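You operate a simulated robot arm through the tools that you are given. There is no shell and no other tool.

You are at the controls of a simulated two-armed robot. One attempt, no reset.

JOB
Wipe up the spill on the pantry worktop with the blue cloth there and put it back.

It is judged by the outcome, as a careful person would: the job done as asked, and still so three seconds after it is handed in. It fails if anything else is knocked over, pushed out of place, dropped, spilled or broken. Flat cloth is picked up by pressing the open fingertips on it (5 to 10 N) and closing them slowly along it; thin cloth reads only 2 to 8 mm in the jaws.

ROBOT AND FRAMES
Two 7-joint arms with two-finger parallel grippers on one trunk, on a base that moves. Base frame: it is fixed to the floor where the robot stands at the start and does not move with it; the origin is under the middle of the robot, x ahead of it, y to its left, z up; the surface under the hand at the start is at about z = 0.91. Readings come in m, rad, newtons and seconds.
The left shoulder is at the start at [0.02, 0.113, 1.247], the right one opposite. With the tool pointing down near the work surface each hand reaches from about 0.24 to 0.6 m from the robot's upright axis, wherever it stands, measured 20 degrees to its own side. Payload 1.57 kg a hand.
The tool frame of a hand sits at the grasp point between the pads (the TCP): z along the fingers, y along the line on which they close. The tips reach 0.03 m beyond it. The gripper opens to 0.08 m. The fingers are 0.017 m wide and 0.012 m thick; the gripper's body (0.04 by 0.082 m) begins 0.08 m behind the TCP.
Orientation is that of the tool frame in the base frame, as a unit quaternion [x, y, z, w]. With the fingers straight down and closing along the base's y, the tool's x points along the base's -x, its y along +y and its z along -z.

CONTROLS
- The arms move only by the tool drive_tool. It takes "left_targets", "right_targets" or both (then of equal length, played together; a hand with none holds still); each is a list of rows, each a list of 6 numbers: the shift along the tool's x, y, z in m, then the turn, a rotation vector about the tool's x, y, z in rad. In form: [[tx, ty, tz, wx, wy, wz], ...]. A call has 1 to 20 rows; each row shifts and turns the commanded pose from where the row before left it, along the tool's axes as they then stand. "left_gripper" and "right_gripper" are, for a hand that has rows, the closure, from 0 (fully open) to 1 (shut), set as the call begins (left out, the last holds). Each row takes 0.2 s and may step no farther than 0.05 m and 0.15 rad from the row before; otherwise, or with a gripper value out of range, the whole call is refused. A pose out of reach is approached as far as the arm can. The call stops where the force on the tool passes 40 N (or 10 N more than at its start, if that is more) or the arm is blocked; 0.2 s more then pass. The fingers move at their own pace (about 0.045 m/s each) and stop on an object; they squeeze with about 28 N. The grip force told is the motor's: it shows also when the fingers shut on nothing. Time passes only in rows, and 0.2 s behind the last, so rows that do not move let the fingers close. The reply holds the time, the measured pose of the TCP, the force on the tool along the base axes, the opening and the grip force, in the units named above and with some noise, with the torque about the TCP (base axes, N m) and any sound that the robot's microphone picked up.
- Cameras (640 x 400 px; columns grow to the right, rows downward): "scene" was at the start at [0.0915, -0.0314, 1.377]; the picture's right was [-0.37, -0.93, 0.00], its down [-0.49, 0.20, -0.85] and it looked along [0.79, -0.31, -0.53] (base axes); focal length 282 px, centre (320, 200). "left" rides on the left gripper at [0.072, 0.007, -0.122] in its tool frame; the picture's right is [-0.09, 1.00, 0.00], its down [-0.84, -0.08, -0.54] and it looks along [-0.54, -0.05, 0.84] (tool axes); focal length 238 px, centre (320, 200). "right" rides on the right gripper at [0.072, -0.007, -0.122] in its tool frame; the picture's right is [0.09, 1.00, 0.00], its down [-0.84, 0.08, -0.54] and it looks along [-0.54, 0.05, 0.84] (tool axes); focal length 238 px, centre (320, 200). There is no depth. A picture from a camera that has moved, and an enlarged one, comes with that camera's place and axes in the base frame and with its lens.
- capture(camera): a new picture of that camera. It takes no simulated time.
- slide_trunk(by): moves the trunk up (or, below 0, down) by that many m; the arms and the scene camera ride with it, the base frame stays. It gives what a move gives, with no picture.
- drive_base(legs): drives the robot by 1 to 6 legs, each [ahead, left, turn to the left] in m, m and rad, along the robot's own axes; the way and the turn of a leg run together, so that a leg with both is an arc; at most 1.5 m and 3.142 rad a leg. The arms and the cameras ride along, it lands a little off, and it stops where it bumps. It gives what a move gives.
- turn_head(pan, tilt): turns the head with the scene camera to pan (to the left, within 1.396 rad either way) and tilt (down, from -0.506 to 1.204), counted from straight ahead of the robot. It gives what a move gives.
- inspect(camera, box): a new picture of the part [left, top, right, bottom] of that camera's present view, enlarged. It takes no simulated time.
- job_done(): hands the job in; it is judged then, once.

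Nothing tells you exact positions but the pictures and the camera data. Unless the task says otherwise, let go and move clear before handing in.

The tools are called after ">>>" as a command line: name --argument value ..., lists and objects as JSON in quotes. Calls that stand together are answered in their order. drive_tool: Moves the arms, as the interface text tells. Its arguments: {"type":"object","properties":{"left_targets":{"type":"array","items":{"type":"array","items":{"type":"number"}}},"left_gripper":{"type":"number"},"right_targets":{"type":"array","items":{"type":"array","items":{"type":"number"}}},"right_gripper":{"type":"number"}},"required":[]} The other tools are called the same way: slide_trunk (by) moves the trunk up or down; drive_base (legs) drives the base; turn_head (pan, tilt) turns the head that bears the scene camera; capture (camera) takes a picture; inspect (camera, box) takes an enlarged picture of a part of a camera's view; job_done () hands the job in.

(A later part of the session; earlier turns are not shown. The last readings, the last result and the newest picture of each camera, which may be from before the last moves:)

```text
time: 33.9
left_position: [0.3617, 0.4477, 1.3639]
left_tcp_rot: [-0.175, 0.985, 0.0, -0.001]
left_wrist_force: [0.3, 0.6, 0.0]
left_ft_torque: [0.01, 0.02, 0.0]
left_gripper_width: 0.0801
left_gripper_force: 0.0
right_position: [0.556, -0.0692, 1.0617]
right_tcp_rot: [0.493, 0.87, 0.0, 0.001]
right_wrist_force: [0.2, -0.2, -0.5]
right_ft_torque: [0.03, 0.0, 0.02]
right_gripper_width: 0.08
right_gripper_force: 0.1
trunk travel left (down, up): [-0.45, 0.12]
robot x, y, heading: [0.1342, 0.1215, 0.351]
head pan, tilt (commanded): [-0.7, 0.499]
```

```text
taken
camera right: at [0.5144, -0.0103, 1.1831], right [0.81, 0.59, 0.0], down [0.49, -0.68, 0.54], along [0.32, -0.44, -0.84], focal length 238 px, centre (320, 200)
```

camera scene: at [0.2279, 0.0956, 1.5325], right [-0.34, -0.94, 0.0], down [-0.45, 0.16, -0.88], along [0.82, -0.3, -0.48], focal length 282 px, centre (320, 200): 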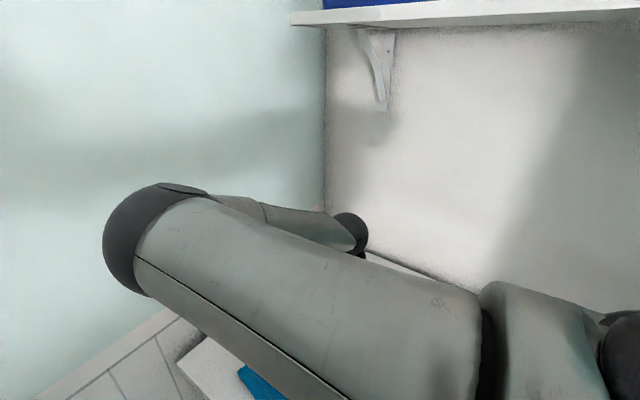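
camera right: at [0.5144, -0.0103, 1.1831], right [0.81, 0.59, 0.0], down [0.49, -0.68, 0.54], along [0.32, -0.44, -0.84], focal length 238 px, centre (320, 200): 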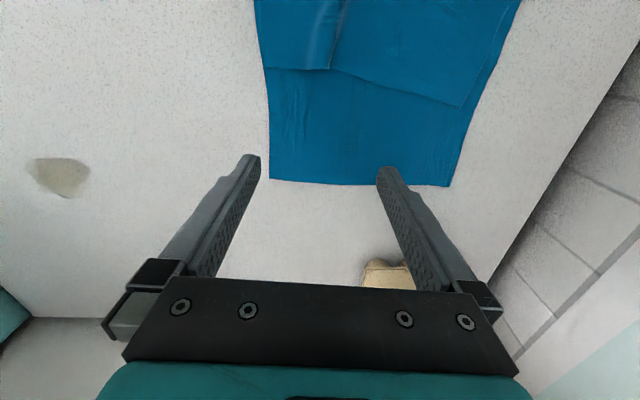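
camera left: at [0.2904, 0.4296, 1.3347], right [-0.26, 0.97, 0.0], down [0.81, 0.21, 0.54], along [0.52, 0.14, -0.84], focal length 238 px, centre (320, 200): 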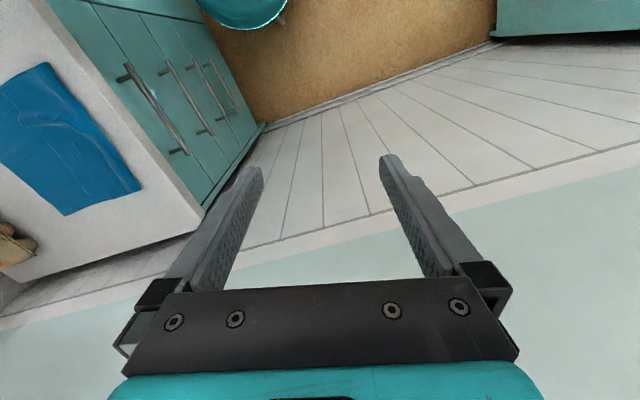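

The arm now reaches cleanly, with the elbow up. The far half of the cloth, which is a single layer, lies right under the open fingers. I'm descending to just above it.

>>> drive_tool --right_targets '[[-0.01, 0, 0.035, 0, 0, 0], [0, 0, 0.035, 0, 0, 0], [0, 0, 0.03, 0, 0, 0], [0, 0, 0, 0, 0, 0]]' --right_gripper 0

>>> capture --camera "right"

>>> turn_head --pan -0.9 --tilt 0.8

>>> capture --camera "scene"

```text
time: 34.9
left_position: [0.3617, 0.4493, 1.3642]
left_tcp_rot: [-0.175, 0.985, 0.0, 0.0]
left_wrist_force: [1.0, -0.1, 0.0]
left_ft_torque: [-0.05, 0.0, -0.01]
left_gripper_width: 0.08
left_gripper_force: 0.0
right_position: [0.5607, -0.0772, 0.9621]
right_tcp_rot: [0.494, 0.869, 0.0, 0.001]
right_wrist_force: [0.7, -0.7, 0.8]
right_ft_torque: [0.03, 0.02, 0.04]
right_gripper_width: 0.0801
right_gripper_force: 0.0
trunk travel left (down, up): [-0.45, 0.12]
robot x, y, heading: [0.1357, 0.1206, 0.346]
head pan, tilt (commanded): [-0.7, 0.499]
```

```text
taken
camera right: at [0.5182, -0.0178, 1.0834], right [0.81, 0.59, 0.0], down [0.49, -0.68, 0.54], along [0.32, -0.44, -0.84], focal length 238 px, centre (320, 200)
```

right: 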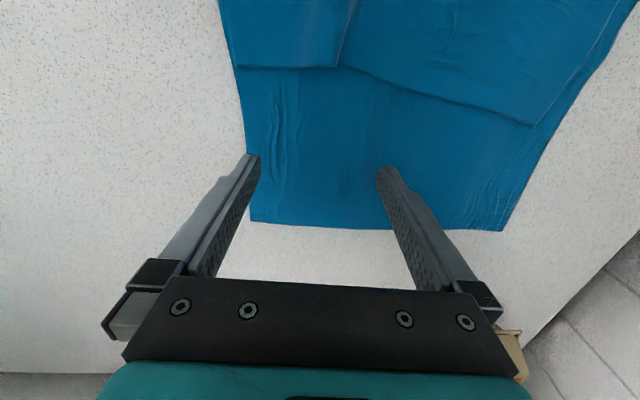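

```text
time: 35.6
left_position: [0.3626, 0.45, 1.3637]
left_tcp_rot: [-0.174, 0.985, 0.001, 0.0]
left_wrist_force: [-0.1, 0.0, 0.2]
left_ft_torque: [0.01, 0.0, 0.01]
left_gripper_width: 0.0803
left_gripper_force: 0.0
right_position: [0.5611, -0.0766, 0.9631]
right_tcp_rot: [0.494, 0.87, 0.0, 0.0]
right_wrist_force: [-0.9, 0.2, -0.4]
right_ft_torque: [-0.05, 0.0, 0.01]
right_gripper_width: 0.0799
right_gripper_force: 0.1
trunk travel left (down, up): [-0.45, 0.12]
robot x, y, heading: [0.1343, 0.1219, 0.352]
head pan, tilt (commanded): [-0.901, 0.799]
```

```text
taken
camera scene: at [0.2113, 0.0855, 1.5066], right [-0.52, -0.85, 0.0], down [-0.61, 0.37, -0.7], along [0.59, -0.36, -0.72], focal length 282 px, centre (320, 200)
```

scene: 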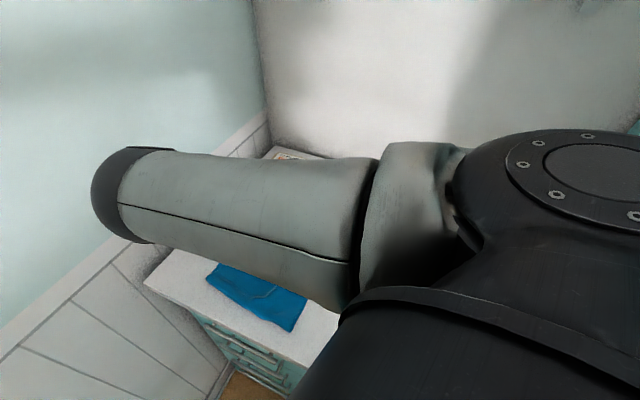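

The tips are about 2 cm above the cloth and inside its right edge. I'm lowering in small steps to feel for contact.

>>> drive_tool --right_targets '[[0, 0.006, 0.008, 0, 0, 0], [0, 0, 0.006, 0, 0, 0], [0, 0, 0, 0, 0, 0]]'

>>> drive_tool --right_targets '[[0, 0, 0.002, 0, 0, 0], [0, 0, 0, 0, 0, 0]]'

>>> drive_tool --right_targets '[[0, 0, 0.002, 0, 0, 0], [0, 0, 0, 0, 0, 0]]'

```text
time: 36.5
left_position: [0.363, 0.4495, 1.362]
left_tcp_rot: [-0.174, 0.985, 0.0, 0.001]
left_wrist_force: [0.4, 0.2, 0.1]
left_ft_torque: [-0.02, 0.02, -0.02]
left_gripper_width: 0.08
left_gripper_force: 0.1
right_position: [0.5664, -0.0747, 0.9485]
right_tcp_rot: [0.494, 0.869, 0.001, 0.0]
right_wrist_force: [-0.3, 0.5, -0.3]
right_ft_torque: [-0.04, -0.04, 0.02]
right_gripper_width: 0.0798
right_gripper_force: 0.2
trunk travel left (down, up): [-0.45, 0.12]
robot x, y, heading: [0.1324, 0.122, 0.348]
head pan, tilt (commanded): [-0.901, 0.799]
```

```text
time: 37.0
left_position: [0.3624, 0.4492, 1.3632]
left_tcp_rot: [-0.175, 0.985, 0.0, 0.0]
left_wrist_force: [-0.1, 0.2, 0.4]
left_ft_torque: [-0.01, -0.04, -0.02]
left_gripper_width: 0.08
left_gripper_force: 0.1
right_position: [0.5676, -0.074, 0.9456]
right_tcp_rot: [0.494, 0.869, -0.001, 0.001]
right_wrist_force: [-0.7, -0.1, 0.2]
right_ft_torque: [0.0, -0.05, -0.01]
right_gripper_width: 0.0799
right_gripper_force: 0.1
trunk travel left (down, up): [-0.45, 0.12]
robot x, y, heading: [0.1355, 0.1196, 0.347]
head pan, tilt (commanded): [-0.901, 0.799]
```

```text
time: 37.6
left_position: [0.362, 0.4483, 1.3628]
left_tcp_rot: [-0.175, 0.985, 0.001, 0.0]
left_wrist_force: [0.7, -0.3, -1.0]
left_ft_torque: [-0.02, 0.0, 0.01]
left_gripper_width: 0.0799
left_gripper_force: 0.0
right_position: [0.5654, -0.074, 0.9431]
right_tcp_rot: [0.494, 0.869, -0.001, 0.0]
right_wrist_force: [0.1, 0.2, -0.1]
right_ft_torque: [-0.04, 0.0, 0.0]
right_gripper_width: 0.08
right_gripper_force: 0.0
trunk travel left (down, up): [-0.45, 0.12]
robot x, y, heading: [0.1328, 0.122, 0.354]
head pan, tilt (commanded): [-0.901, 0.799]
```

There's no contact yet at z = 0.943, so I'll keep going in 2 mm steps.

>>> drive_tool --right_targets '[[0, 0, 0.002, 0, 0, 0], [0, 0, 0, 0, 0, 0]]'

>>> drive_tool --right_targets '[[0, 0, 0.0015, 0, 0, 0], [0, 0, 0, 0, 0, 0]]'

```text
time: 38.2
left_position: [0.3611, 0.4488, 1.3639]
left_tcp_rot: [-0.175, 0.985, 0.001, -0.001]
left_wrist_force: [-0.2, 0.1, 0.2]
left_ft_torque: [0.02, -0.01, -0.01]
left_gripper_width: 0.0799
left_gripper_force: 0.0
right_position: [0.5651, -0.0746, 0.941]
right_tcp_rot: [0.494, 0.869, -0.001, 0.0]
right_wrist_force: [0.0, 0.0, 0.3]
right_ft_torque: [-0.02, 0.04, -0.01]
right_gripper_width: 0.0799
right_gripper_force: 0.1
trunk travel left (down, up): [-0.45, 0.12]
robot x, y, heading: [0.1332, 0.1259, 0.348]
head pan, tilt (commanded): [-0.901, 0.799]
```

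```text
time: 38.9
left_position: [0.3614, 0.4496, 1.3629]
left_tcp_rot: [-0.174, 0.985, -0.001, 0.001]
left_wrist_force: [0.0, -0.1, -0.6]
left_ft_torque: [0.03, 0.0, 0.03]
left_gripper_width: 0.0797
left_gripper_force: 0.0
right_position: [0.5664, -0.0735, 0.9425]
right_tcp_rot: [0.494, 0.869, 0.0, 0.001]
right_wrist_force: [-1.3, 0.1, 12.2]
right_ft_torque: [-0.24, 0.42, -0.03]
right_gripper_width: 0.0799
right_gripper_force: 0.2
trunk travel left (down, up): [-0.45, 0.12]
robot x, y, heading: [0.1331, 0.1247, 0.349]
head pan, tilt (commanded): [-0.901, 0.799]
```

I'm in contact at 12 N. I'll ease off slightly to get into the 5–10 N window, then close slowly in stages.

>>> drive_tool --right_targets '[[0, 0, -0.0005, 0, 0, 0], [0, 0, 0, 0, 0, 0]]'

>>> drive_tool --right_targets '[[0, 0, 0, 0, 0, 0]]' --right_gripper 0.12

```text
time: 39.5
left_position: [0.3608, 0.4496, 1.3628]
left_tcp_rot: [-0.175, 0.985, 0.001, 0.0]
left_wrist_force: [-0.6, 0.7, 0.2]
left_ft_torque: [0.01, -0.01, 0.02]
left_gripper_width: 0.08
left_gripper_force: 0.0
right_position: [0.5664, -0.0745, 0.9407]
right_tcp_rot: [0.494, 0.869, 0.001, 0.002]
right_wrist_force: [0.5, 1.5, 12.3]
right_ft_torque: [-0.22, 0.34, 0.01]
right_gripper_width: 0.0791
right_gripper_force: 0.1
trunk travel left (down, up): [-0.45, 0.12]
robot x, y, heading: [0.1354, 0.1247, 0.348]
head pan, tilt (commanded): [-0.901, 0.799]
```

```text
time: 39.9
left_position: [0.3608, 0.4499, 1.3627]
left_tcp_rot: [-0.175, 0.985, -0.001, 0.0]
left_wrist_force: [0.3, 0.2, 0.2]
left_ft_torque: [-0.02, 0.03, -0.01]
left_gripper_width: 0.0798
left_gripper_force: 0.1
right_position: [0.5643, -0.0747, 0.9416]
right_tcp_rot: [0.494, 0.869, -0.001, 0.002]
right_wrist_force: [-0.4, -0.5, 12.2]
right_ft_torque: [-0.14, 0.24, 0.03]
right_gripper_width: 0.0697
right_gripper_force: 0.1
trunk travel left (down, up): [-0.45, 0.12]
robot x, y, heading: [0.1372, 0.117, 0.346]
head pan, tilt (commanded): [-0.901, 0.799]
```

Most of the load is on one finger. I'll tip the tool a hair to balance it and ease the pressure slightly.

>>> drive_tool --right_targets '[[0, 0, -0.0006, 0.008, 0, 0], [0, 0, 0, 0, 0, 0]]'

```text
time: 40.5
left_position: [0.3599, 0.4485, 1.3628]
left_tcp_rot: [-0.174, 0.985, 0.0, 0.0]
left_wrist_force: [0.2, -0.4, 0.4]
left_ft_torque: [-0.01, 0.01, -0.03]
left_gripper_width: 0.08
left_gripper_force: 0.0
right_position: [0.5643, -0.0745, 0.9402]
right_tcp_rot: [0.494, 0.87, -0.002, -0.001]
right_wrist_force: [0.4, -1.3, 8.0]
right_ft_torque: [0.14, -0.25, -0.07]
right_gripper_width: 0.0698
right_gripper_force: 0.1
trunk travel left (down, up): [-0.45, 0.12]
robot x, y, heading: [0.1358, 0.1237, 0.348]
head pan, tilt (commanded): [-0.901, 0.799]
```

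>>> drive_tool --right_targets '[[0, 0, 0.0001, -0.004, 0, 0], [0, 0, 0, 0, 0, 0]]' --right_gripper 0.15

```text
time: 41.0
left_position: [0.3629, 0.4492, 1.3639]
left_tcp_rot: [-0.174, 0.985, 0.0, 0.0]
left_wrist_force: [-1.3, 0.4, 0.5]
left_ft_torque: [0.03, 0.0, 0.04]
left_gripper_width: 0.0799
left_gripper_force: 0.1
right_position: [0.5652, -0.0734, 0.9413]
right_tcp_rot: [0.494, 0.87, -0.001, -0.001]
right_wrist_force: [0.1, 0.1, 6.6]
right_ft_torque: [0.1, -0.16, -0.01]
right_gripper_width: 0.0676
right_gripper_force: 0.0
trunk travel left (down, up): [-0.45, 0.12]
robot x, y, heading: [0.1336, 0.1233, 0.351]
head pan, tilt (commanded): [-0.901, 0.799]
```

>>> drive_tool --right_targets '[[0, 0, 0.0002, -0.002, 0, 0], [0, 0, 0, 0, 0, 0]]' --right_gripper 0.2

>>> drive_tool --right_targets '[[0, 0, 0, 0, 0, 0]]' --right_gripper 0.27

>>> capture --camera "right"

```text
time: 41.6
left_position: [0.3596, 0.4497, 1.3636]
left_tcp_rot: [-0.174, 0.985, -0.001, -0.001]
left_wrist_force: [-0.5, -0.1, 0.2]
left_ft_torque: [0.0, -0.02, 0.02]
left_gripper_width: 0.0801
left_gripper_force: 0.2
right_position: [0.5657, -0.073, 0.9416]
right_tcp_rot: [0.493, 0.87, -0.001, 0.0]
right_wrist_force: [-0.9, 0.8, 11.0]
right_ft_torque: [0.04, 0.01, 0.01]
right_gripper_width: 0.0628
right_gripper_force: 0.1
trunk travel left (down, up): [-0.45, 0.12]
robot x, y, heading: [0.1333, 0.1234, 0.349]
head pan, tilt (commanded): [-0.901, 0.799]
```

```text
time: 42.0
left_position: [0.3614, 0.4487, 1.3646]
left_tcp_rot: [-0.174, 0.985, -0.001, 0.0]
left_wrist_force: [-0.5, -0.3, -0.2]
left_ft_torque: [0.03, -0.01, 0.0]
left_gripper_width: 0.0799
left_gripper_force: 0.1
right_position: [0.5665, -0.0731, 0.9419]
right_tcp_rot: [0.494, 0.87, -0.001, 0.0]
right_wrist_force: [-0.1, 1.0, 11.1]
right_ft_torque: [0.01, 0.02, 0.01]
right_gripper_width: 0.0573
right_gripper_force: 0.1
trunk travel left (down, up): [-0.45, 0.12]
robot x, y, heading: [0.1377, 0.1243, 0.349]
head pan, tilt (commanded): [-0.901, 0.799]
```

```text
taken
camera right: at [0.523, -0.015, 1.0626], right [0.81, 0.59, 0.0], down [0.49, -0.68, 0.54], along [0.32, -0.44, -0.84], focal length 238 px, centre (320, 200)
```

right: 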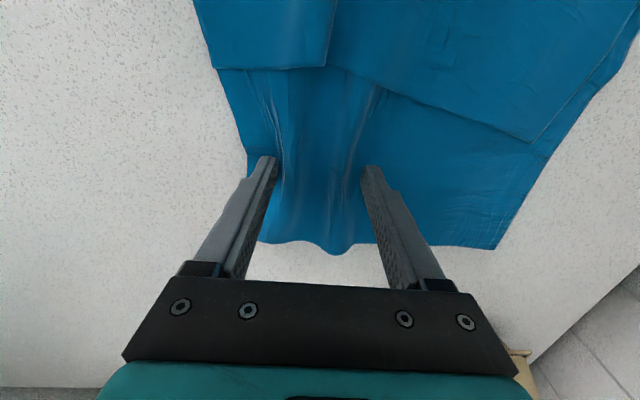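

The load is balanced and the cloth is gathering into a fold between the fingers. I'll ease the pressure slightly and keep closing slowly.

>>> drive_tool --right_targets '[[0, 0, -0.0003, 0, 0, 0]]' --right_gripper 0.37

>>> drive_tool --right_targets '[[0, 0, 0, 0, 0, 0]]' --right_gripper 0.47

>>> drive_tool --right_targets '[[0, 0, 0, 0, 0, 0]]' --right_gripper 0.57

>>> capture --camera "right"

```text
time: 42.5
left_position: [0.3622, 0.4495, 1.3633]
left_tcp_rot: [-0.174, 0.985, 0.0, 0.001]
left_wrist_force: [0.7, -0.5, 0.3]
left_ft_torque: [0.0, 0.01, 0.01]
left_gripper_width: 0.0801
left_gripper_force: 0.0
right_position: [0.5654, -0.0747, 0.9418]
right_tcp_rot: [0.494, 0.87, -0.001, 0.001]
right_wrist_force: [-0.1, -0.7, 10.3]
right_ft_torque: [-0.01, 0.01, -0.01]
right_gripper_width: 0.0483
right_gripper_force: 0.1
trunk travel left (down, up): [-0.45, 0.12]
robot x, y, heading: [0.138, 0.1249, 0.347]
head pan, tilt (commanded): [-0.901, 0.799]
```

```text
time: 42.9
left_position: [0.361, 0.449, 1.3633]
left_tcp_rot: [-0.174, 0.985, -0.001, 0.0]
left_wrist_force: [-0.4, -1.1, 0.3]
left_ft_torque: [-0.01, 0.0, 0.0]
left_gripper_width: 0.0799
left_gripper_force: 0.0
right_position: [0.5664, -0.0756, 0.9422]
right_tcp_rot: [0.494, 0.869, -0.001, 0.0]
right_wrist_force: [0.6, -0.2, 11.8]
right_ft_torque: [-0.01, 0.03, -0.01]
right_gripper_width: 0.043
right_gripper_force: 0.3
trunk travel left (down, up): [-0.45, 0.12]
robot x, y, heading: [0.136, 0.123, 0.349]
head pan, tilt (commanded): [-0.901, 0.799]
```

```text
time: 43.2
left_position: [0.3613, 0.4499, 1.3634]
left_tcp_rot: [-0.174, 0.985, 0.0, 0.0]
left_wrist_force: [0.4, -0.5, -0.7]
left_ft_torque: [0.0, -0.05, 0.01]
left_gripper_width: 0.0801
left_gripper_force: 0.1
right_position: [0.5659, -0.076, 0.942]
right_tcp_rot: [0.494, 0.87, -0.001, 0.0]
right_wrist_force: [0.3, 0.6, 12.4]
right_ft_torque: [-0.05, 0.07, 0.01]
right_gripper_width: 0.0329
right_gripper_force: 0.0
trunk travel left (down, up): [-0.45, 0.12]
robot x, y, heading: [0.1349, 0.1208, 0.347]
head pan, tilt (commanded): [-0.901, 0.799]
```

```text
taken
camera right: at [0.5228, -0.0153, 1.0626], right [0.81, 0.59, 0.0], down [0.49, -0.68, 0.54], along [0.32, -0.44, -0.84], focal length 238 px, centre (320, 200)
```

right: 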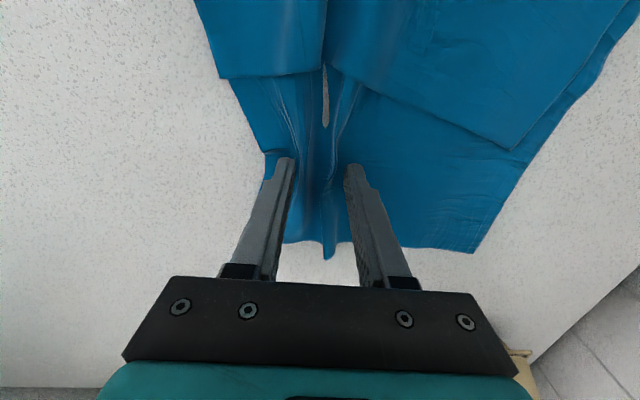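

The fold is well captured between the fingers. I'll finish closing in steps.

>>> drive_tool --right_targets '[[0, 0, -0.0004, 0, 0, 0]]' --right_gripper 0.68

>>> drive_tool --right_targets '[[0, 0, 0, 0, 0, 0]]' --right_gripper 0.8

>>> drive_tool --right_targets '[[0, 0, 0, 0, 0, 0], [0, 0, 0, 0, 0, 0]]' --right_gripper 0.9

>>> drive_tool --right_targets '[[0, 0, 0, 0, 0, 0], [0, 0, 0, 0, 0, 0], [0, 0, 0, 0, 0, 0]]' --right_gripper 1.0

>>> capture --camera "right"

```text
time: 43.6
left_position: [0.3623, 0.4484, 1.3635]
left_tcp_rot: [-0.174, 0.985, 0.0, 0.0]
left_wrist_force: [-0.1, 0.3, -0.4]
left_ft_torque: [0.03, 0.01, 0.01]
left_gripper_width: 0.0801
left_gripper_force: 0.1
right_position: [0.5651, -0.0738, 0.941]
right_tcp_rot: [0.494, 0.869, 0.0, -0.001]
right_wrist_force: [-0.3, 0.8, 9.0]
right_ft_torque: [-0.01, 0.04, -0.07]
right_gripper_width: 0.0242
right_gripper_force: 0.1
trunk travel left (down, up): [-0.45, 0.12]
robot x, y, heading: [0.1354, 0.1187, 0.352]
head pan, tilt (commanded): [-0.901, 0.799]
```

```text
time: 44.0
left_position: [0.3602, 0.4496, 1.3634]
left_tcp_rot: [-0.174, 0.985, 0.0, -0.001]
left_wrist_force: [-0.3, 1.0, -0.2]
left_ft_torque: [0.01, -0.01, -0.02]
left_gripper_width: 0.08
left_gripper_force: 0.0
right_position: [0.5662, -0.076, 0.9405]
right_tcp_rot: [0.493, 0.87, -0.002, 0.0]
right_wrist_force: [0.1, 0.0, 7.4]
right_ft_torque: [-0.01, 0.05, 0.01]
right_gripper_width: 0.0148
right_gripper_force: 0.1
trunk travel left (down, up): [-0.45, 0.12]
robot x, y, heading: [0.1388, 0.1251, 0.351]
head pan, tilt (commanded): [-0.901, 0.799]
```

```text
time: 44.6
left_position: [0.3608, 0.4497, 1.363]
left_tcp_rot: [-0.174, 0.985, -0.001, 0.0]
left_wrist_force: [-0.5, 0.3, -1.1]
left_ft_torque: [0.01, -0.02, -0.05]
left_gripper_width: 0.08
left_gripper_force: 0.0
right_position: [0.5671, -0.0747, 0.9404]
right_tcp_rot: [0.493, 0.87, -0.002, 0.001]
right_wrist_force: [0.4, -0.3, 6.3]
right_ft_torque: [-0.01, 0.05, 0.04]
right_gripper_width: 0.0073
right_gripper_force: 0.1
trunk travel left (down, up): [-0.45, 0.12]
robot x, y, heading: [0.1333, 0.1233, 0.35]
head pan, tilt (commanded): [-0.901, 0.799]
```

```text
time: 45.5
left_position: [0.3614, 0.4485, 1.3634]
left_tcp_rot: [-0.175, 0.985, 0.0, -0.001]
left_wrist_force: [-1.0, 0.7, 0.2]
left_ft_torque: [0.02, -0.05, 0.01]
left_gripper_width: 0.0801
left_gripper_force: 0.1
right_position: [0.5666, -0.0754, 0.9407]
right_tcp_rot: [0.494, 0.869, -0.001, 0.0]
right_wrist_force: [-0.5, 1.5, 4.4]
right_ft_torque: [0.04, -0.02, 0.03]
right_gripper_width: 0.0034
right_gripper_force: 24.1
trunk travel left (down, up): [-0.45, 0.12]
robot x, y, heading: [0.1354, 0.1225, 0.353]
head pan, tilt (commanded): [-0.901, 0.799]
```

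```text
taken
camera right: at [0.5235, -0.0158, 1.0628], right [0.81, 0.59, 0.0], down [0.5, -0.68, 0.54], along [0.32, -0.44, -0.84], focal length 238 px, centre (320, 200)
```

right: 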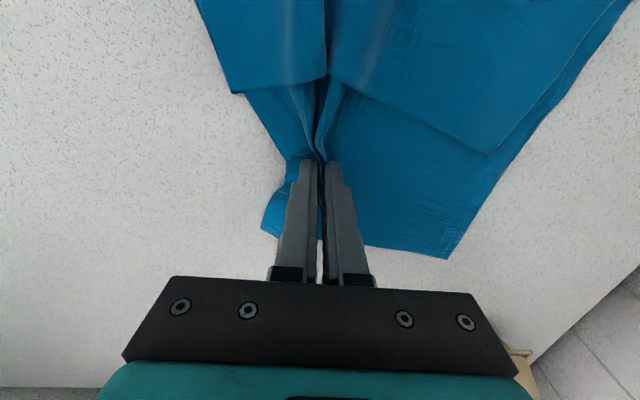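

The jaws read 3.4 mm with 24 N of grip, so the cloth is held. The grip point is (0.567, -0.075), which I'll use as the reference for putting it back. I'll lift slightly to check the hold.

>>> drive_tool --right_targets '[[0, 0, -0.008, 0, 0, 0], [0, 0, -0.008, 0, 0, 0], [0, 0, 0, 0, 0, 0]]'

>>> capture --camera "right"

```text
time: 46.2
left_position: [0.3624, 0.4493, 1.3629]
left_tcp_rot: [-0.174, 0.985, 0.0, 0.0]
left_wrist_force: [0.8, -0.1, -0.5]
left_ft_torque: [-0.01, -0.02, 0.03]
left_gripper_width: 0.0801
left_gripper_force: 0.1
right_position: [0.5666, -0.0749, 0.9572]
right_tcp_rot: [0.494, 0.869, -0.001, -0.001]
right_wrist_force: [-0.2, -0.3, -0.5]
right_ft_torque: [0.0, 0.0, 0.0]
right_gripper_width: 0.0032
right_gripper_force: 24.0
trunk travel left (down, up): [-0.45, 0.12]
robot x, y, heading: [0.1314, 0.1208, 0.348]
head pan, tilt (commanded): [-0.901, 0.799]
```

```text
taken
camera right: at [0.5231, -0.0155, 1.0792], right [0.81, 0.59, 0.0], down [0.5, -0.68, 0.54], along [0.32, -0.44, -0.84], focal length 238 px, centre (320, 200)
```

right: 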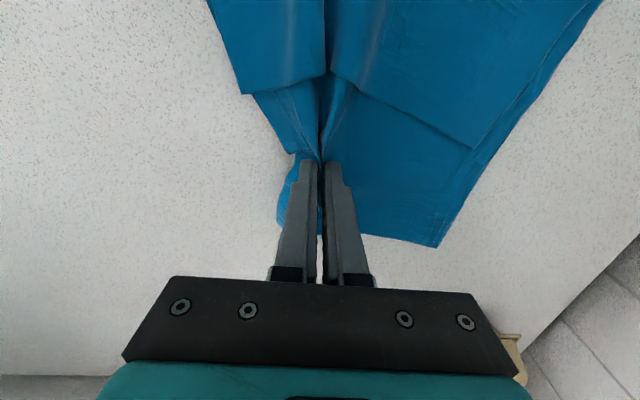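

The cloth lifts with the fingers. I'll turn the base right in two parts, drawing the cloth low over the worktop toward the spill, and check partway.

>>> drive_base --legs '[[0, 0, -0.35]]'

>>> capture --camera "right"

>>> turn_head --pan -0.2 --tilt 0.9

>>> capture --camera "scene"

```text
time: 47.7
left_position: [0.4584, 0.3535, 1.3624]
left_tcp_rot: [-0.002, 1.0, 0.001, 0.0]
left_wrist_force: [-0.5, -0.4, 0.2]
left_ft_torque: [0.03, 0.01, -0.01]
left_gripper_width: 0.0799
left_gripper_force: 0.0
right_position: [0.4736, -0.2094, 0.958]
right_tcp_rot: [0.636, 0.772, -0.001, -0.001]
right_wrist_force: [0.9, -0.6, -0.2]
right_ft_torque: [0.0, -0.03, 0.06]
right_gripper_width: 0.003
right_gripper_force: 24.2
trunk travel left (down, up): [-0.45, 0.12]
robot x, y, heading: [0.1368, 0.1218, 0.004]
head pan, tilt (commanded): [-0.901, 0.799]
```

```text
taken
camera right: at [0.4536, -0.1385, 1.0792], right [0.96, 0.28, 0.0], down [0.24, -0.81, 0.54], along [0.15, -0.52, -0.84], focal length 238 px, centre (320, 200)
```

right: 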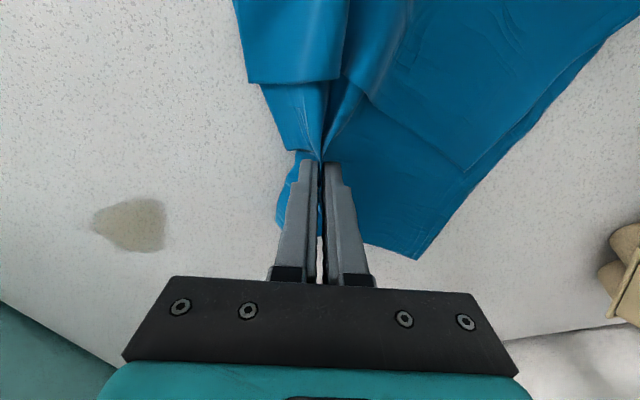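

```text
time: 48.8
left_position: [0.4597, 0.3523, 1.3634]
left_tcp_rot: [-0.003, 1.0, 0.001, 0.0]
left_wrist_force: [0.3, -0.3, 0.0]
left_ft_torque: [0.01, -0.01, 0.05]
left_gripper_width: 0.0801
left_gripper_force: 0.0
right_position: [0.4741, -0.2081, 0.9577]
right_tcp_rot: [0.637, 0.771, -0.001, -0.001]
right_wrist_force: [-0.4, 0.4, 0.6]
right_ft_torque: [-0.01, -0.03, 0.05]
right_gripper_width: 0.0029
right_gripper_force: 24.2
trunk travel left (down, up): [-0.45, 0.12]
robot x, y, heading: [0.134, 0.1211, 0.008]
head pan, tilt (commanded): [-0.201, 0.901]
```

```text
taken
camera scene: at [0.2172, 0.1095, 1.4986], right [-0.19, -0.98, 0.0], down [-0.77, 0.15, -0.62], along [0.61, -0.12, -0.78], focal length 282 px, centre (320, 200)
```

scene: 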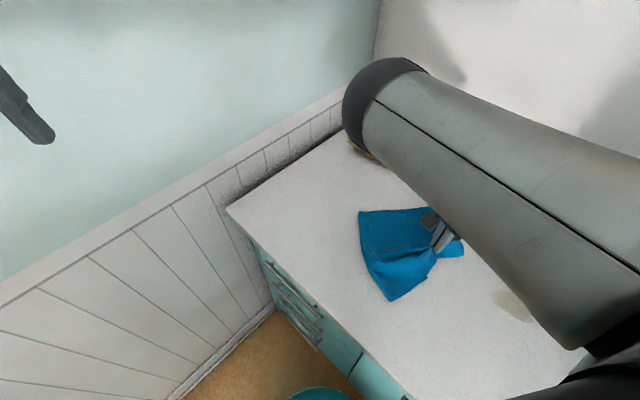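

The cloth follows nicely with its folds intact. The spill is confirmed at about (0.328, -0.317), so I'll turn the rest of the way to its near edge.

>>> drive_base --legs '[[0, 0, -0.33]]'

>>> capture --camera "right"

>>> turn_head --pan -0.1 --tilt 1.0

>>> capture --camera "scene"

```text
time: 50.2
left_position: [0.5167, 0.2372, 1.3638]
left_tcp_rot: [0.16, 0.987, 0.001, 0.0]
left_wrist_force: [0.4, -1.2, -1.0]
left_ft_torque: [-0.06, 0.0, 0.0]
left_gripper_width: 0.08
left_gripper_force: 0.1
right_position: [0.3495, -0.2992, 0.9585]
right_tcp_rot: [0.752, 0.659, 0.0, -0.001]
right_wrist_force: [-0.2, -0.1, 0.5]
right_ft_torque: [0.01, 0.0, 0.04]
right_gripper_width: 0.003
right_gripper_force: 23.7
trunk travel left (down, up): [-0.45, 0.12]
robot x, y, heading: [0.1355, 0.1196, -0.322]
head pan, tilt (commanded): [-0.201, 0.901]
```

```text
taken
camera right: at [0.3529, -0.2269, 1.0791], right [1.0, -0.04, 0.0], down [-0.03, -0.84, 0.54], along [-0.02, -0.54, -0.84], focal length 238 px, centre (320, 200)
```

right: 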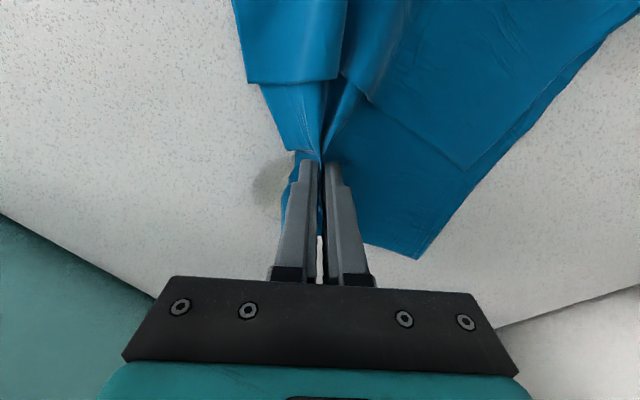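

```text
time: 50.9
left_position: [0.515, 0.2381, 1.3641]
left_tcp_rot: [0.16, 0.987, 0.0, 0.001]
left_wrist_force: [0.3, 0.1, -0.5]
left_ft_torque: [0.0, 0.0, 0.02]
left_gripper_width: 0.0801
left_gripper_force: 0.0
right_position: [0.35, -0.2986, 0.9576]
right_tcp_rot: [0.753, 0.658, 0.0, 0.0]
right_wrist_force: [0.4, -0.3, 0.8]
right_ft_torque: [0.02, 0.02, 0.07]
right_gripper_width: 0.0031
right_gripper_force: 24.4
trunk travel left (down, up): [-0.45, 0.12]
robot x, y, heading: [0.1372, 0.1205, -0.322]
head pan, tilt (commanded): [-0.099, 1.0]
```

```text
taken
camera scene: at [0.2062, 0.0927, 1.4914], right [-0.41, -0.91, 0.0], down [-0.77, 0.34, -0.54], along [0.49, -0.22, -0.84], focal length 282 px, centre (320, 200)
```

scene: 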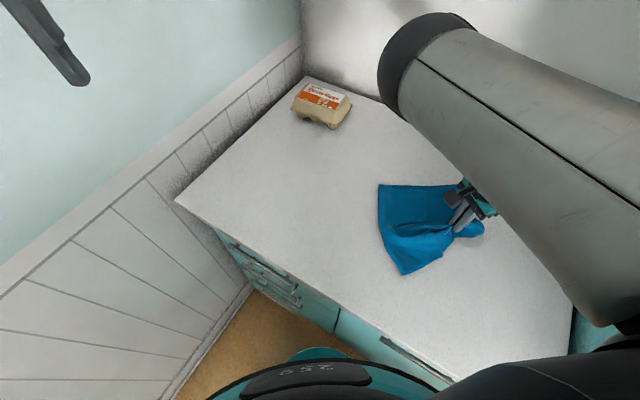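

The grip is now at the spill's near edge. I'm lowering gently until the cloth presses on the worktop.

>>> drive_tool --right_targets '[[0, 0, 0.007, 0, 0, 0], [0, 0, 0.006, 0, 0, 0], [0, 0, 0, 0, 0, 0]]'

>>> drive_tool --right_targets '[[0, 0, 0.0015, 0, 0, 0], [0, 0, 0, 0, 0, 0]]'

```text
time: 51.7
left_position: [0.5154, 0.2373, 1.3623]
left_tcp_rot: [0.16, 0.987, 0.001, 0.0]
left_wrist_force: [0.0, -0.1, 0.6]
left_ft_torque: [0.01, 0.0, -0.01]
left_gripper_width: 0.0801
left_gripper_force: 0.0
right_position: [0.3503, -0.299, 0.9438]
right_tcp_rot: [0.752, 0.659, 0.0, -0.001]
right_wrist_force: [0.6, -0.7, 0.3]
right_ft_torque: [0.01, 0.01, 0.04]
right_gripper_width: 0.0031
right_gripper_force: 23.4
trunk travel left (down, up): [-0.45, 0.12]
robot x, y, heading: [0.1362, 0.1171, -0.316]
head pan, tilt (commanded): [-0.099, 1.0]
```

```text
time: 52.3
left_position: [0.5159, 0.2378, 1.3633]
left_tcp_rot: [0.16, 0.987, 0.001, 0.0]
left_wrist_force: [-0.9, -0.1, -0.2]
left_ft_torque: [-0.03, -0.03, -0.02]
left_gripper_width: 0.0798
left_gripper_force: 0.0
right_position: [0.35, -0.3, 0.9433]
right_tcp_rot: [0.753, 0.658, -0.001, -0.001]
right_wrist_force: [0.5, -0.4, 0.7]
right_ft_torque: [-0.03, -0.02, 0.02]
right_gripper_width: 0.0033
right_gripper_force: 24.9
trunk travel left (down, up): [-0.45, 0.12]
robot x, y, heading: [0.1334, 0.1211, -0.321]
head pan, tilt (commanded): [-0.099, 1.0]
```

>>> drive_tool --right_targets '[[0, 0, 0.0015, 0, 0, 0], [0, 0, 0, 0, 0, 0]]'

>>> drive_tool --right_targets '[[0, 0, 0.001, 0, 0, 0], [0, 0, 0, 0, 0, 0]]'

```text
time: 52.9
left_position: [0.5161, 0.237, 1.3639]
left_tcp_rot: [0.16, 0.987, 0.0, 0.0]
left_wrist_force: [-0.2, -0.7, -1.5]
left_ft_torque: [0.01, -0.05, 0.02]
left_gripper_width: 0.08
left_gripper_force: 0.0
right_position: [0.349, -0.2995, 0.9417]
right_tcp_rot: [0.752, 0.659, -0.001, -0.001]
right_wrist_force: [1.1, -0.3, 2.6]
right_ft_torque: [-0.03, -0.02, 0.07]
right_gripper_width: 0.0032
right_gripper_force: 24.2
trunk travel left (down, up): [-0.45, 0.12]
robot x, y, heading: [0.1346, 0.1247, -0.324]
head pan, tilt (commanded): [-0.099, 1.0]
```

```text
time: 53.5
left_position: [0.5158, 0.2384, 1.3633]
left_tcp_rot: [0.16, 0.987, -0.001, 0.0]
left_wrist_force: [-0.1, 0.3, -0.1]
left_ft_torque: [-0.03, -0.02, 0.0]
left_gripper_width: 0.0799
left_gripper_force: 0.1
right_position: [0.3502, -0.2989, 0.9417]
right_tcp_rot: [0.752, 0.659, -0.001, 0.001]
right_wrist_force: [2.2, 0.2, 10.7]
right_ft_torque: [0.0, -0.05, 0.02]
right_gripper_width: 0.0031
right_gripper_force: 24.2
trunk travel left (down, up): [-0.45, 0.12]
robot x, y, heading: [0.133, 0.1227, -0.323]
head pan, tilt (commanded): [-0.099, 1.0]
```

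I'm pressing at about 10 N. First wiping stroke goes across the spill.

>>> drive_tool --right_targets '[[-0.002, -0.015, 0, 0, 0, 0], [-0.002, -0.015, 0, 0, 0, 0], [-0.002, -0.015, 0, 0, 0, 0], [-0.002, -0.015, 0, 0, 0, 0], [0, 0, 0, 0, 0, 0]]'

>>> capture --camera "right"

```text
time: 54.7
left_position: [0.5164, 0.2379, 1.3633]
left_tcp_rot: [0.159, 0.987, -0.001, 0.0]
left_wrist_force: [-0.1, -0.3, 0.5]
left_ft_torque: [-0.01, -0.01, -0.01]
left_gripper_width: 0.0799
left_gripper_force: 0.1
right_position: [0.291, -0.3003, 0.9416]
right_tcp_rot: [0.752, 0.659, -0.002, 0.0]
right_wrist_force: [3.9, -0.2, 13.7]
right_ft_torque: [0.02, -0.11, -0.01]
right_gripper_width: 0.0033
right_gripper_force: 24.2
trunk travel left (down, up): [-0.45, 0.12]
robot x, y, heading: [0.1355, 0.1231, -0.315]
head pan, tilt (commanded): [-0.099, 1.0]
```

```text
taken
camera right: at [0.294, -0.2269, 1.0626], right [1.0, -0.04, 0.0], down [-0.03, -0.84, 0.54], along [-0.02, -0.54, -0.84], focal length 238 px, centre (320, 200)
```

right: 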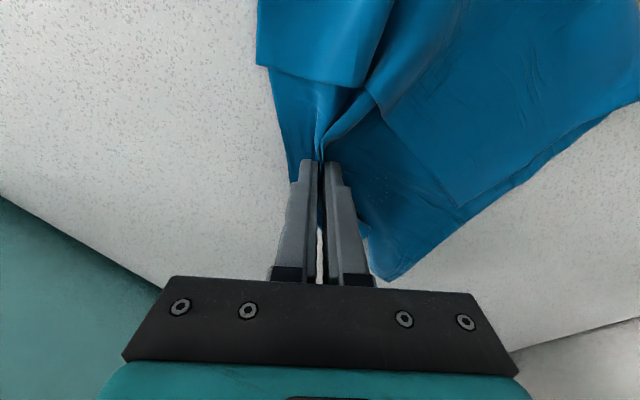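

The spill is under the cloth now. I'm continuing with overlapping strokes to cover its whole area.

>>> drive_tool --right_targets '[[-0.0178, 0.0024, -0.0003, 0, 0, 0], [0.002, 0.015, 0, 0, 0, 0], [0.002, 0.015, 0, 0, 0, 0], [0.002, 0.015, 0, 0, 0, 0], [0.002, 0.015, 0, 0, 0, 0], [0, 0, 0, 0, 0, 0]]'

>>> drive_tool --right_targets '[[-0.0178, 0.0024, 0, 0, 0, 0], [-0.002, -0.015, 0, 0, 0, 0], [-0.002, -0.015, 0, 0, 0, 0], [-0.002, -0.015, 0, 0, 0, 0], [-0.002, -0.015, 0, 0, 0, 0], [-0.002, -0.015, 0, 0, 0, 0], [0, 0, 0, 0, 0, 0]]'

>>> capture --camera "right"

```text
time: 56.1
left_position: [0.5149, 0.2382, 1.3635]
left_tcp_rot: [0.161, 0.987, -0.002, 0.0]
left_wrist_force: [0.2, 0.3, 0.3]
left_ft_torque: [-0.01, 0.01, 0.0]
left_gripper_width: 0.08
left_gripper_force: 0.0
right_position: [0.3511, -0.3147, 0.9398]
right_tcp_rot: [0.753, 0.658, 0.0, 0.0]
right_wrist_force: [-1.8, 1.9, 9.5]
right_ft_torque: [0.07, 0.13, 0.02]
right_gripper_width: 0.0029
right_gripper_force: 24.2
trunk travel left (down, up): [-0.45, 0.12]
robot x, y, heading: [0.1337, 0.1226, -0.32]
head pan, tilt (commanded): [-0.099, 1.0]
```

```text
time: 57.7
left_position: [0.5156, 0.2371, 1.3627]
left_tcp_rot: [0.16, 0.987, 0.0, 0.0]
left_wrist_force: [0.1, 0.3, -0.4]
left_ft_torque: [0.01, -0.03, -0.03]
left_gripper_width: 0.0802
left_gripper_force: 0.1
right_position: [0.2753, -0.3261, 0.9407]
right_tcp_rot: [0.752, 0.659, -0.002, -0.001]
right_wrist_force: [0.8, 0.3, 2.5]
right_ft_torque: [-0.02, 0.01, 0.03]
right_gripper_width: 0.0031
right_gripper_force: 24.4
right hand out of reach, approached as far as the arm can: row 1
trunk travel left (down, up): [-0.45, 0.12]
robot x, y, heading: [0.1357, 0.1193, -0.318]
head pan, tilt (commanded): [-0.099, 1.0]
```

```text
taken
camera right: at [0.2772, -0.2531, 1.0629], right [1.0, -0.04, 0.0], down [-0.03, -0.84, 0.54], along [-0.02, -0.54, -0.84], focal length 238 px, centre (320, 200)
```

right: 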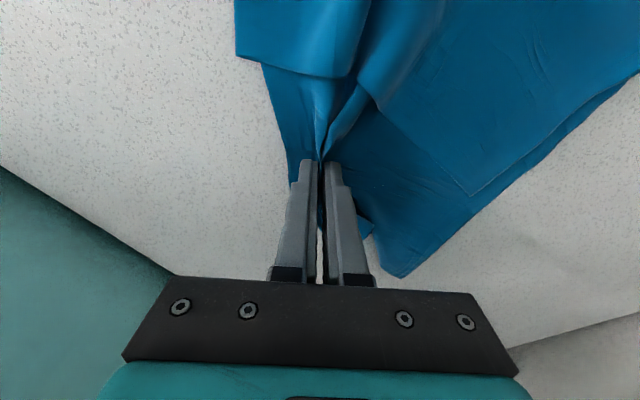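

The last stroke was clipped at the arm's limit, just short of the spill's far side. I'll shift the base a few centimetres right along the counter to cover the rest.

>>> drive_tool --right_targets '[[0, 0, -0.006, 0, 0, 0], [0, 0, 0, 0, 0, 0]]'

>>> drive_base --legs '[[-0.028, -0.035, 0]]'

>>> capture --camera "right"

```text
time: 58.3
left_position: [0.5151, 0.2372, 1.3625]
left_tcp_rot: [0.161, 0.987, -0.001, 0.001]
left_wrist_force: [-0.2, -0.1, -0.1]
left_ft_torque: [0.0, -0.01, -0.01]
left_gripper_width: 0.0797
left_gripper_force: 0.0
right_position: [0.274, -0.3261, 0.9478]
right_tcp_rot: [0.753, 0.658, 0.0, -0.001]
right_wrist_force: [1.0, -0.1, -0.4]
right_ft_torque: [-0.02, 0.0, 0.05]
right_gripper_width: 0.003
right_gripper_force: 24.6
trunk travel left (down, up): [-0.45, 0.12]
robot x, y, heading: [0.1356, 0.1205, -0.32]
head pan, tilt (commanded): [-0.099, 1.0]
```

```text
time: 59.2
left_position: [0.476, 0.2118, 1.3637]
left_tcp_rot: [0.161, 0.987, 0.0, 0.001]
left_wrist_force: [-1.1, 0.1, 0.7]
left_ft_torque: [0.01, -0.07, 0.01]
left_gripper_width: 0.0801
left_gripper_force: 0.0
right_position: [0.2345, -0.352, 0.9474]
right_tcp_rot: [0.753, 0.657, -0.001, 0.0]
right_wrist_force: [-0.4, 0.0, -0.7]
right_ft_torque: [0.02, -0.02, 0.03]
right_gripper_width: 0.0031
right_gripper_force: 24.8
trunk travel left (down, up): [-0.45, 0.12]
robot x, y, heading: [0.0967, 0.0991, -0.327]
head pan, tilt (commanded): [-0.099, 1.0]
```

```text
taken
camera right: at [0.2379, -0.2791, 1.0692], right [1.0, -0.04, 0.0], down [-0.03, -0.84, 0.54], along [-0.02, -0.54, -0.84], focal length 238 px, centre (320, 200)
```

right: 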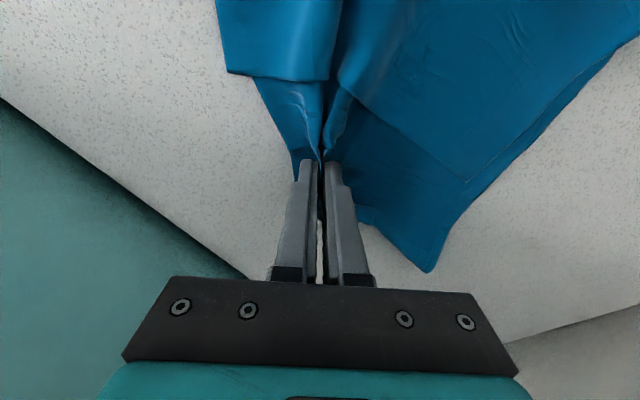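

I'm at (0.235, -0.352), to the right of the spill. I'll lift a bit, move over the spill's far side, lower, and make another pressed stroke toward the right.

>>> drive_tool --right_targets '[[0, 0, -0.02, 0, 0, 0], [0, 0, -0.015, 0, 0, 0], [0.0048, 0.036, 0, 0, 0, 0], [0.0048, 0.036, 0, 0, 0, 0], [0.0048, 0.036, 0, 0, 0, 0], [0, 0, 0.018, 0, 0, 0], [0, 0, 0.016, 0, 0, 0], [0, 0, 0, 0, 0, 0]]'

>>> capture --camera "right"

```text
time: 61.0
left_position: [0.4786, 0.2121, 1.3632]
left_tcp_rot: [0.16, 0.987, 0.0, 0.0]
left_wrist_force: [-0.3, 0.0, -1.4]
left_ft_torque: [-0.01, 0.01, -0.02]
left_gripper_width: 0.08
left_gripper_force: 0.0
right_position: [0.3101, -0.3525, 0.9504]
right_tcp_rot: [0.753, 0.658, -0.002, 0.0]
right_wrist_force: [-0.1, 0.0, 0.8]
right_ft_torque: [-0.01, 0.02, 0.02]
right_gripper_width: 0.003
right_gripper_force: 24.6
right hand out of reach, approached as far as the arm can: row 5
trunk travel left (down, up): [-0.45, 0.12]
robot x, y, heading: [0.0956, 0.0995, -0.321]
head pan, tilt (commanded): [-0.099, 1.0]
```

```text
taken
camera right: at [0.3122, -0.2792, 1.0715], right [1.0, -0.04, 0.0], down [-0.03, -0.84, 0.54], along [-0.02, -0.54, -0.84], focal length 238 px, centre (320, 200)
```

right: 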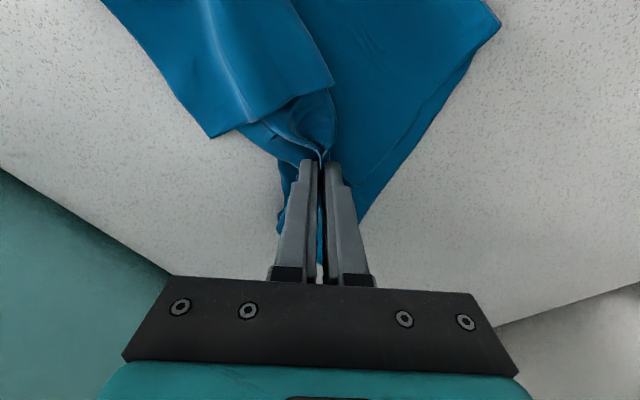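

I'm over the far side of the spill. I'll press down here and stroke.

>>> drive_tool --right_targets '[[0, 0, 0.006, 0, 0, 0], [0, 0, 0.003, 0, 0, 0], [0, 0, 0, 0, 0, 0]]'

>>> drive_tool --right_targets '[[0, 0, 0.001, 0, 0, 0], [0, 0, 0, 0, 0, 0]]'

```text
time: 61.8
left_position: [0.4774, 0.2141, 1.3635]
left_tcp_rot: [0.159, 0.987, -0.001, 0.001]
left_wrist_force: [1.0, -0.8, -0.7]
left_ft_torque: [-0.01, 0.0, 0.01]
left_gripper_width: 0.0799
left_gripper_force: 0.0
right_position: [0.3086, -0.35, 0.9428]
right_tcp_rot: [0.753, 0.658, -0.002, 0.002]
right_wrist_force: [-0.9, 1.9, 25.7]
right_ft_torque: [0.08, 0.06, 0.07]
right_gripper_width: 0.003
right_gripper_force: 24.0
trunk travel left (down, up): [-0.45, 0.12]
robot x, y, heading: [0.1017, 0.0973, -0.32]
head pan, tilt (commanded): [-0.099, 1.0]
```

```text
time: 62.4
left_position: [0.4769, 0.2124, 1.3636]
left_tcp_rot: [0.16, 0.987, 0.0, -0.001]
left_wrist_force: [-0.3, -0.6, -0.2]
left_ft_torque: [0.0, 0.0, -0.03]
left_gripper_width: 0.0802
left_gripper_force: 0.1
right_position: [0.3088, -0.3531, 0.9434]
right_tcp_rot: [0.752, 0.659, -0.002, 0.003]
right_wrist_force: [-1.3, 3.3, 20.4]
right_ft_torque: [0.16, 0.08, 0.02]
right_gripper_width: 0.0033
right_gripper_force: 24.8
trunk travel left (down, up): [-0.45, 0.12]
robot x, y, heading: [0.0971, 0.1006, -0.32]
head pan, tilt (commanded): [-0.099, 1.0]
stopped in row 2 (right hand): the force on the tool passed its limit at 40 N (the readings are from after the stop); the commanded pose is now the measured one
```

The cloth is thicker here, so the force ran high. I'll ease up and stroke with light pressure.

>>> drive_tool --right_targets '[[0, 0, -0.001, 0, 0, 0], [0, 0, 0, 0, 0, 0]]'

>>> drive_tool --right_targets '[[-0.0015, -0.012, 0, 0, 0, 0], [-0.0015, -0.012, 0, 0, 0, 0], [-0.0015, -0.012, 0, 0, 0, 0], [-0.0015, -0.012, 0, 0, 0, 0], [0, 0, 0, 0, 0, 0]]'

>>> capture --camera "right"

```text
time: 63.0
left_position: [0.4779, 0.2132, 1.3648]
left_tcp_rot: [0.16, 0.987, -0.001, 0.0]
left_wrist_force: [-0.1, -0.3, -0.5]
left_ft_torque: [-0.04, 0.03, 0.02]
left_gripper_width: 0.0803
left_gripper_force: 0.0
right_position: [0.309, -0.3523, 0.9434]
right_tcp_rot: [0.753, 0.658, -0.002, 0.003]
right_wrist_force: [-0.1, 1.1, 15.7]
right_ft_torque: [0.02, 0.01, 0.0]
right_gripper_width: 0.0033
right_gripper_force: 24.4
trunk travel left (down, up): [-0.45, 0.12]
robot x, y, heading: [0.097, 0.0964, -0.322]
head pan, tilt (commanded): [-0.099, 1.0]
```

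```text
time: 64.2
left_position: [0.478, 0.2125, 1.3634]
left_tcp_rot: [0.16, 0.987, -0.001, -0.001]
left_wrist_force: [0.2, 0.9, -0.4]
left_ft_torque: [-0.01, -0.01, 0.02]
left_gripper_width: 0.0801
left_gripper_force: 0.1
right_position: [0.2621, -0.3533, 0.9437]
right_tcp_rot: [0.752, 0.659, -0.002, 0.002]
right_wrist_force: [3.2, -0.4, 12.4]
right_ft_torque: [-0.01, -0.11, 0.03]
right_gripper_width: 0.003
right_gripper_force: 24.1
trunk travel left (down, up): [-0.45, 0.12]
robot x, y, heading: [0.0969, 0.0954, -0.325]
head pan, tilt (commanded): [-0.099, 1.0]
```

```text
taken
camera right: at [0.2647, -0.2792, 1.0648], right [1.0, -0.04, 0.0], down [-0.03, -0.84, 0.55], along [-0.02, -0.55, -0.84], focal length 238 px, centre (320, 200)
```

right: 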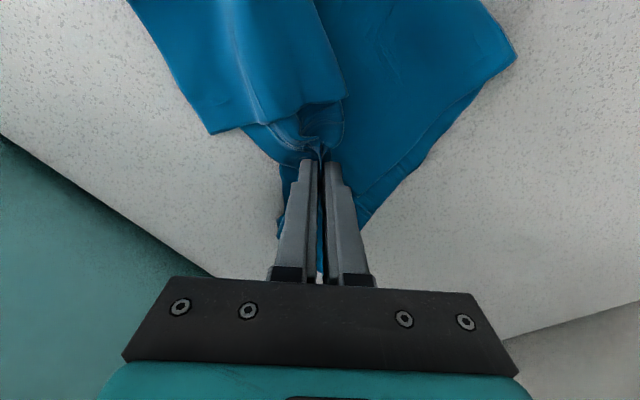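

The worktop that's visible around the cloth looks clean. I'll draw the cloth a little further right to reveal where the spill was.

>>> drive_tool --right_targets '[[0, 0, -0.008, 0, 0, 0], [-0.002, -0.015, 0, 0, 0, 0], [-0.002, -0.015, 0, 0, 0, 0], [-0.002, -0.015, 0, 0, 0, 0], [0, 0, 0, 0, 0, 0]]'

>>> capture --camera "right"

>>> turn_head --pan -0.5 --tilt 1.1

>>> capture --camera "scene"

```text
time: 65.4
left_position: [0.4788, 0.2119, 1.3634]
left_tcp_rot: [0.16, 0.987, 0.0, 0.001]
left_wrist_force: [-0.3, 0.3, -0.2]
left_ft_torque: [0.01, -0.03, -0.02]
left_gripper_width: 0.0801
left_gripper_force: 0.1
right_position: [0.2162, -0.352, 0.95]
right_tcp_rot: [0.753, 0.658, -0.002, 0.002]
right_wrist_force: [-0.6, -0.4, -0.3]
right_ft_torque: [-0.02, 0.0, 0.04]
right_gripper_width: 0.003
right_gripper_force: 24.7
trunk travel left (down, up): [-0.45, 0.12]
robot x, y, heading: [0.0992, 0.0963, -0.32]
head pan, tilt (commanded): [-0.099, 1.0]
```

```text
taken
camera right: at [0.2195, -0.2786, 1.0718], right [1.0, -0.04, 0.0], down [-0.03, -0.84, 0.55], along [-0.02, -0.55, -0.84], focal length 238 px, centre (320, 200)
```

right: 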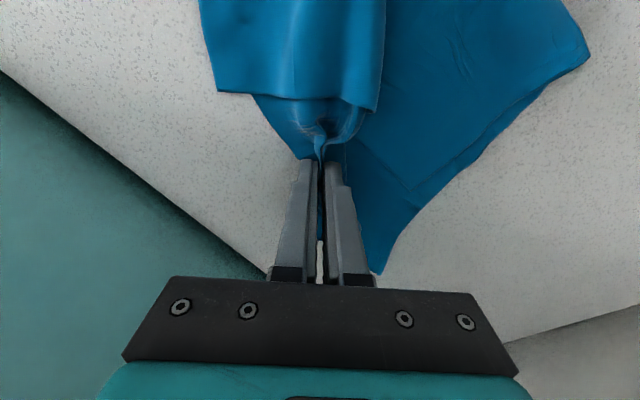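

```text
time: 66.3
left_position: [0.4778, 0.2125, 1.363]
left_tcp_rot: [0.16, 0.987, 0.0, -0.001]
left_wrist_force: [0.5, 0.5, 0.6]
left_ft_torque: [-0.01, 0.0, 0.01]
left_gripper_width: 0.08
left_gripper_force: 0.0
right_position: [0.2179, -0.352, 0.9511]
right_tcp_rot: [0.753, 0.658, -0.001, 0.002]
right_wrist_force: [0.8, -0.1, -0.5]
right_ft_torque: [0.02, -0.01, 0.0]
right_gripper_width: 0.0033
right_gripper_force: 24.2
trunk travel left (down, up): [-0.45, 0.12]
robot x, y, heading: [0.0951, 0.0969, -0.324]
head pan, tilt (commanded): [-0.499, 1.1]
```

```text
taken
camera scene: at [0.1484, 0.0501, 1.4848], right [-0.73, -0.68, 0.0], down [-0.61, 0.65, -0.45], along [0.31, -0.33, -0.89], focal length 282 px, centre (320, 200)
```

scene: 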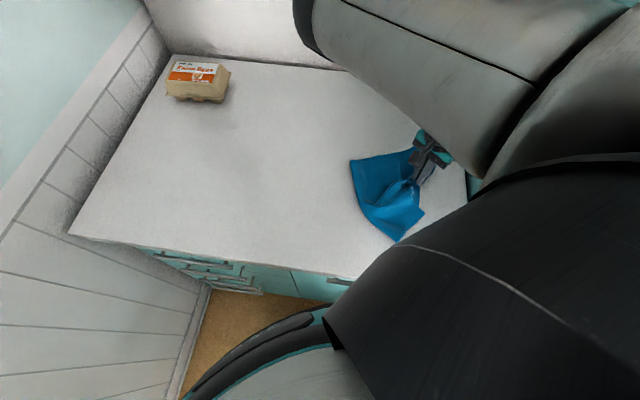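

The right part of the former spill area is visible and clean. I'll zoom in on the scene to see how the cloth lies now.

>>> inspect --camera "scene" --box '[300, 100, 500, 260]'

>>> inspect --camera "right" --box '[400, 0, 640, 200]'

```text
2.50 times, centred on (400, 180) of scene
camera zoom: at [0.1484, 0.0501, 1.4848], right [-0.73, -0.68, 0.0], down [-0.61, 0.65, -0.45], along [0.31, -0.33, -0.89], focal length 704 px, centre (120, 250)
```

zoom: 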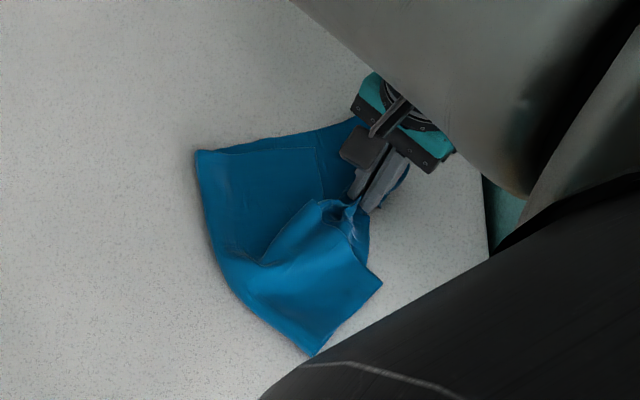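

```text
2.00 times, centred on (520, 100) of right
camera zoom: at [0.2197, -0.2787, 1.0719], right [1.0, -0.04, 0.0], down [-0.03, -0.84, 0.55], along [-0.02, -0.55, -0.84], focal length 477 px, centre (-80, 400)
```

zoom: 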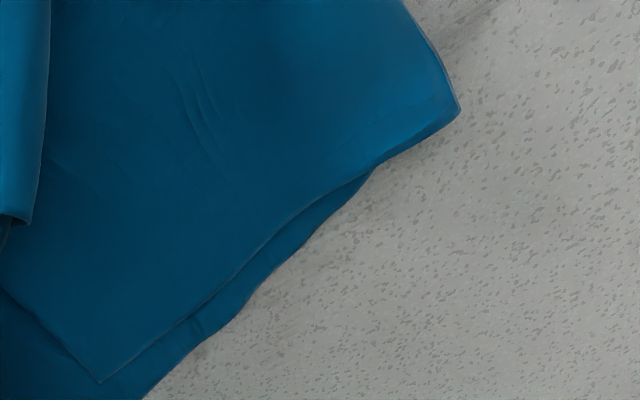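

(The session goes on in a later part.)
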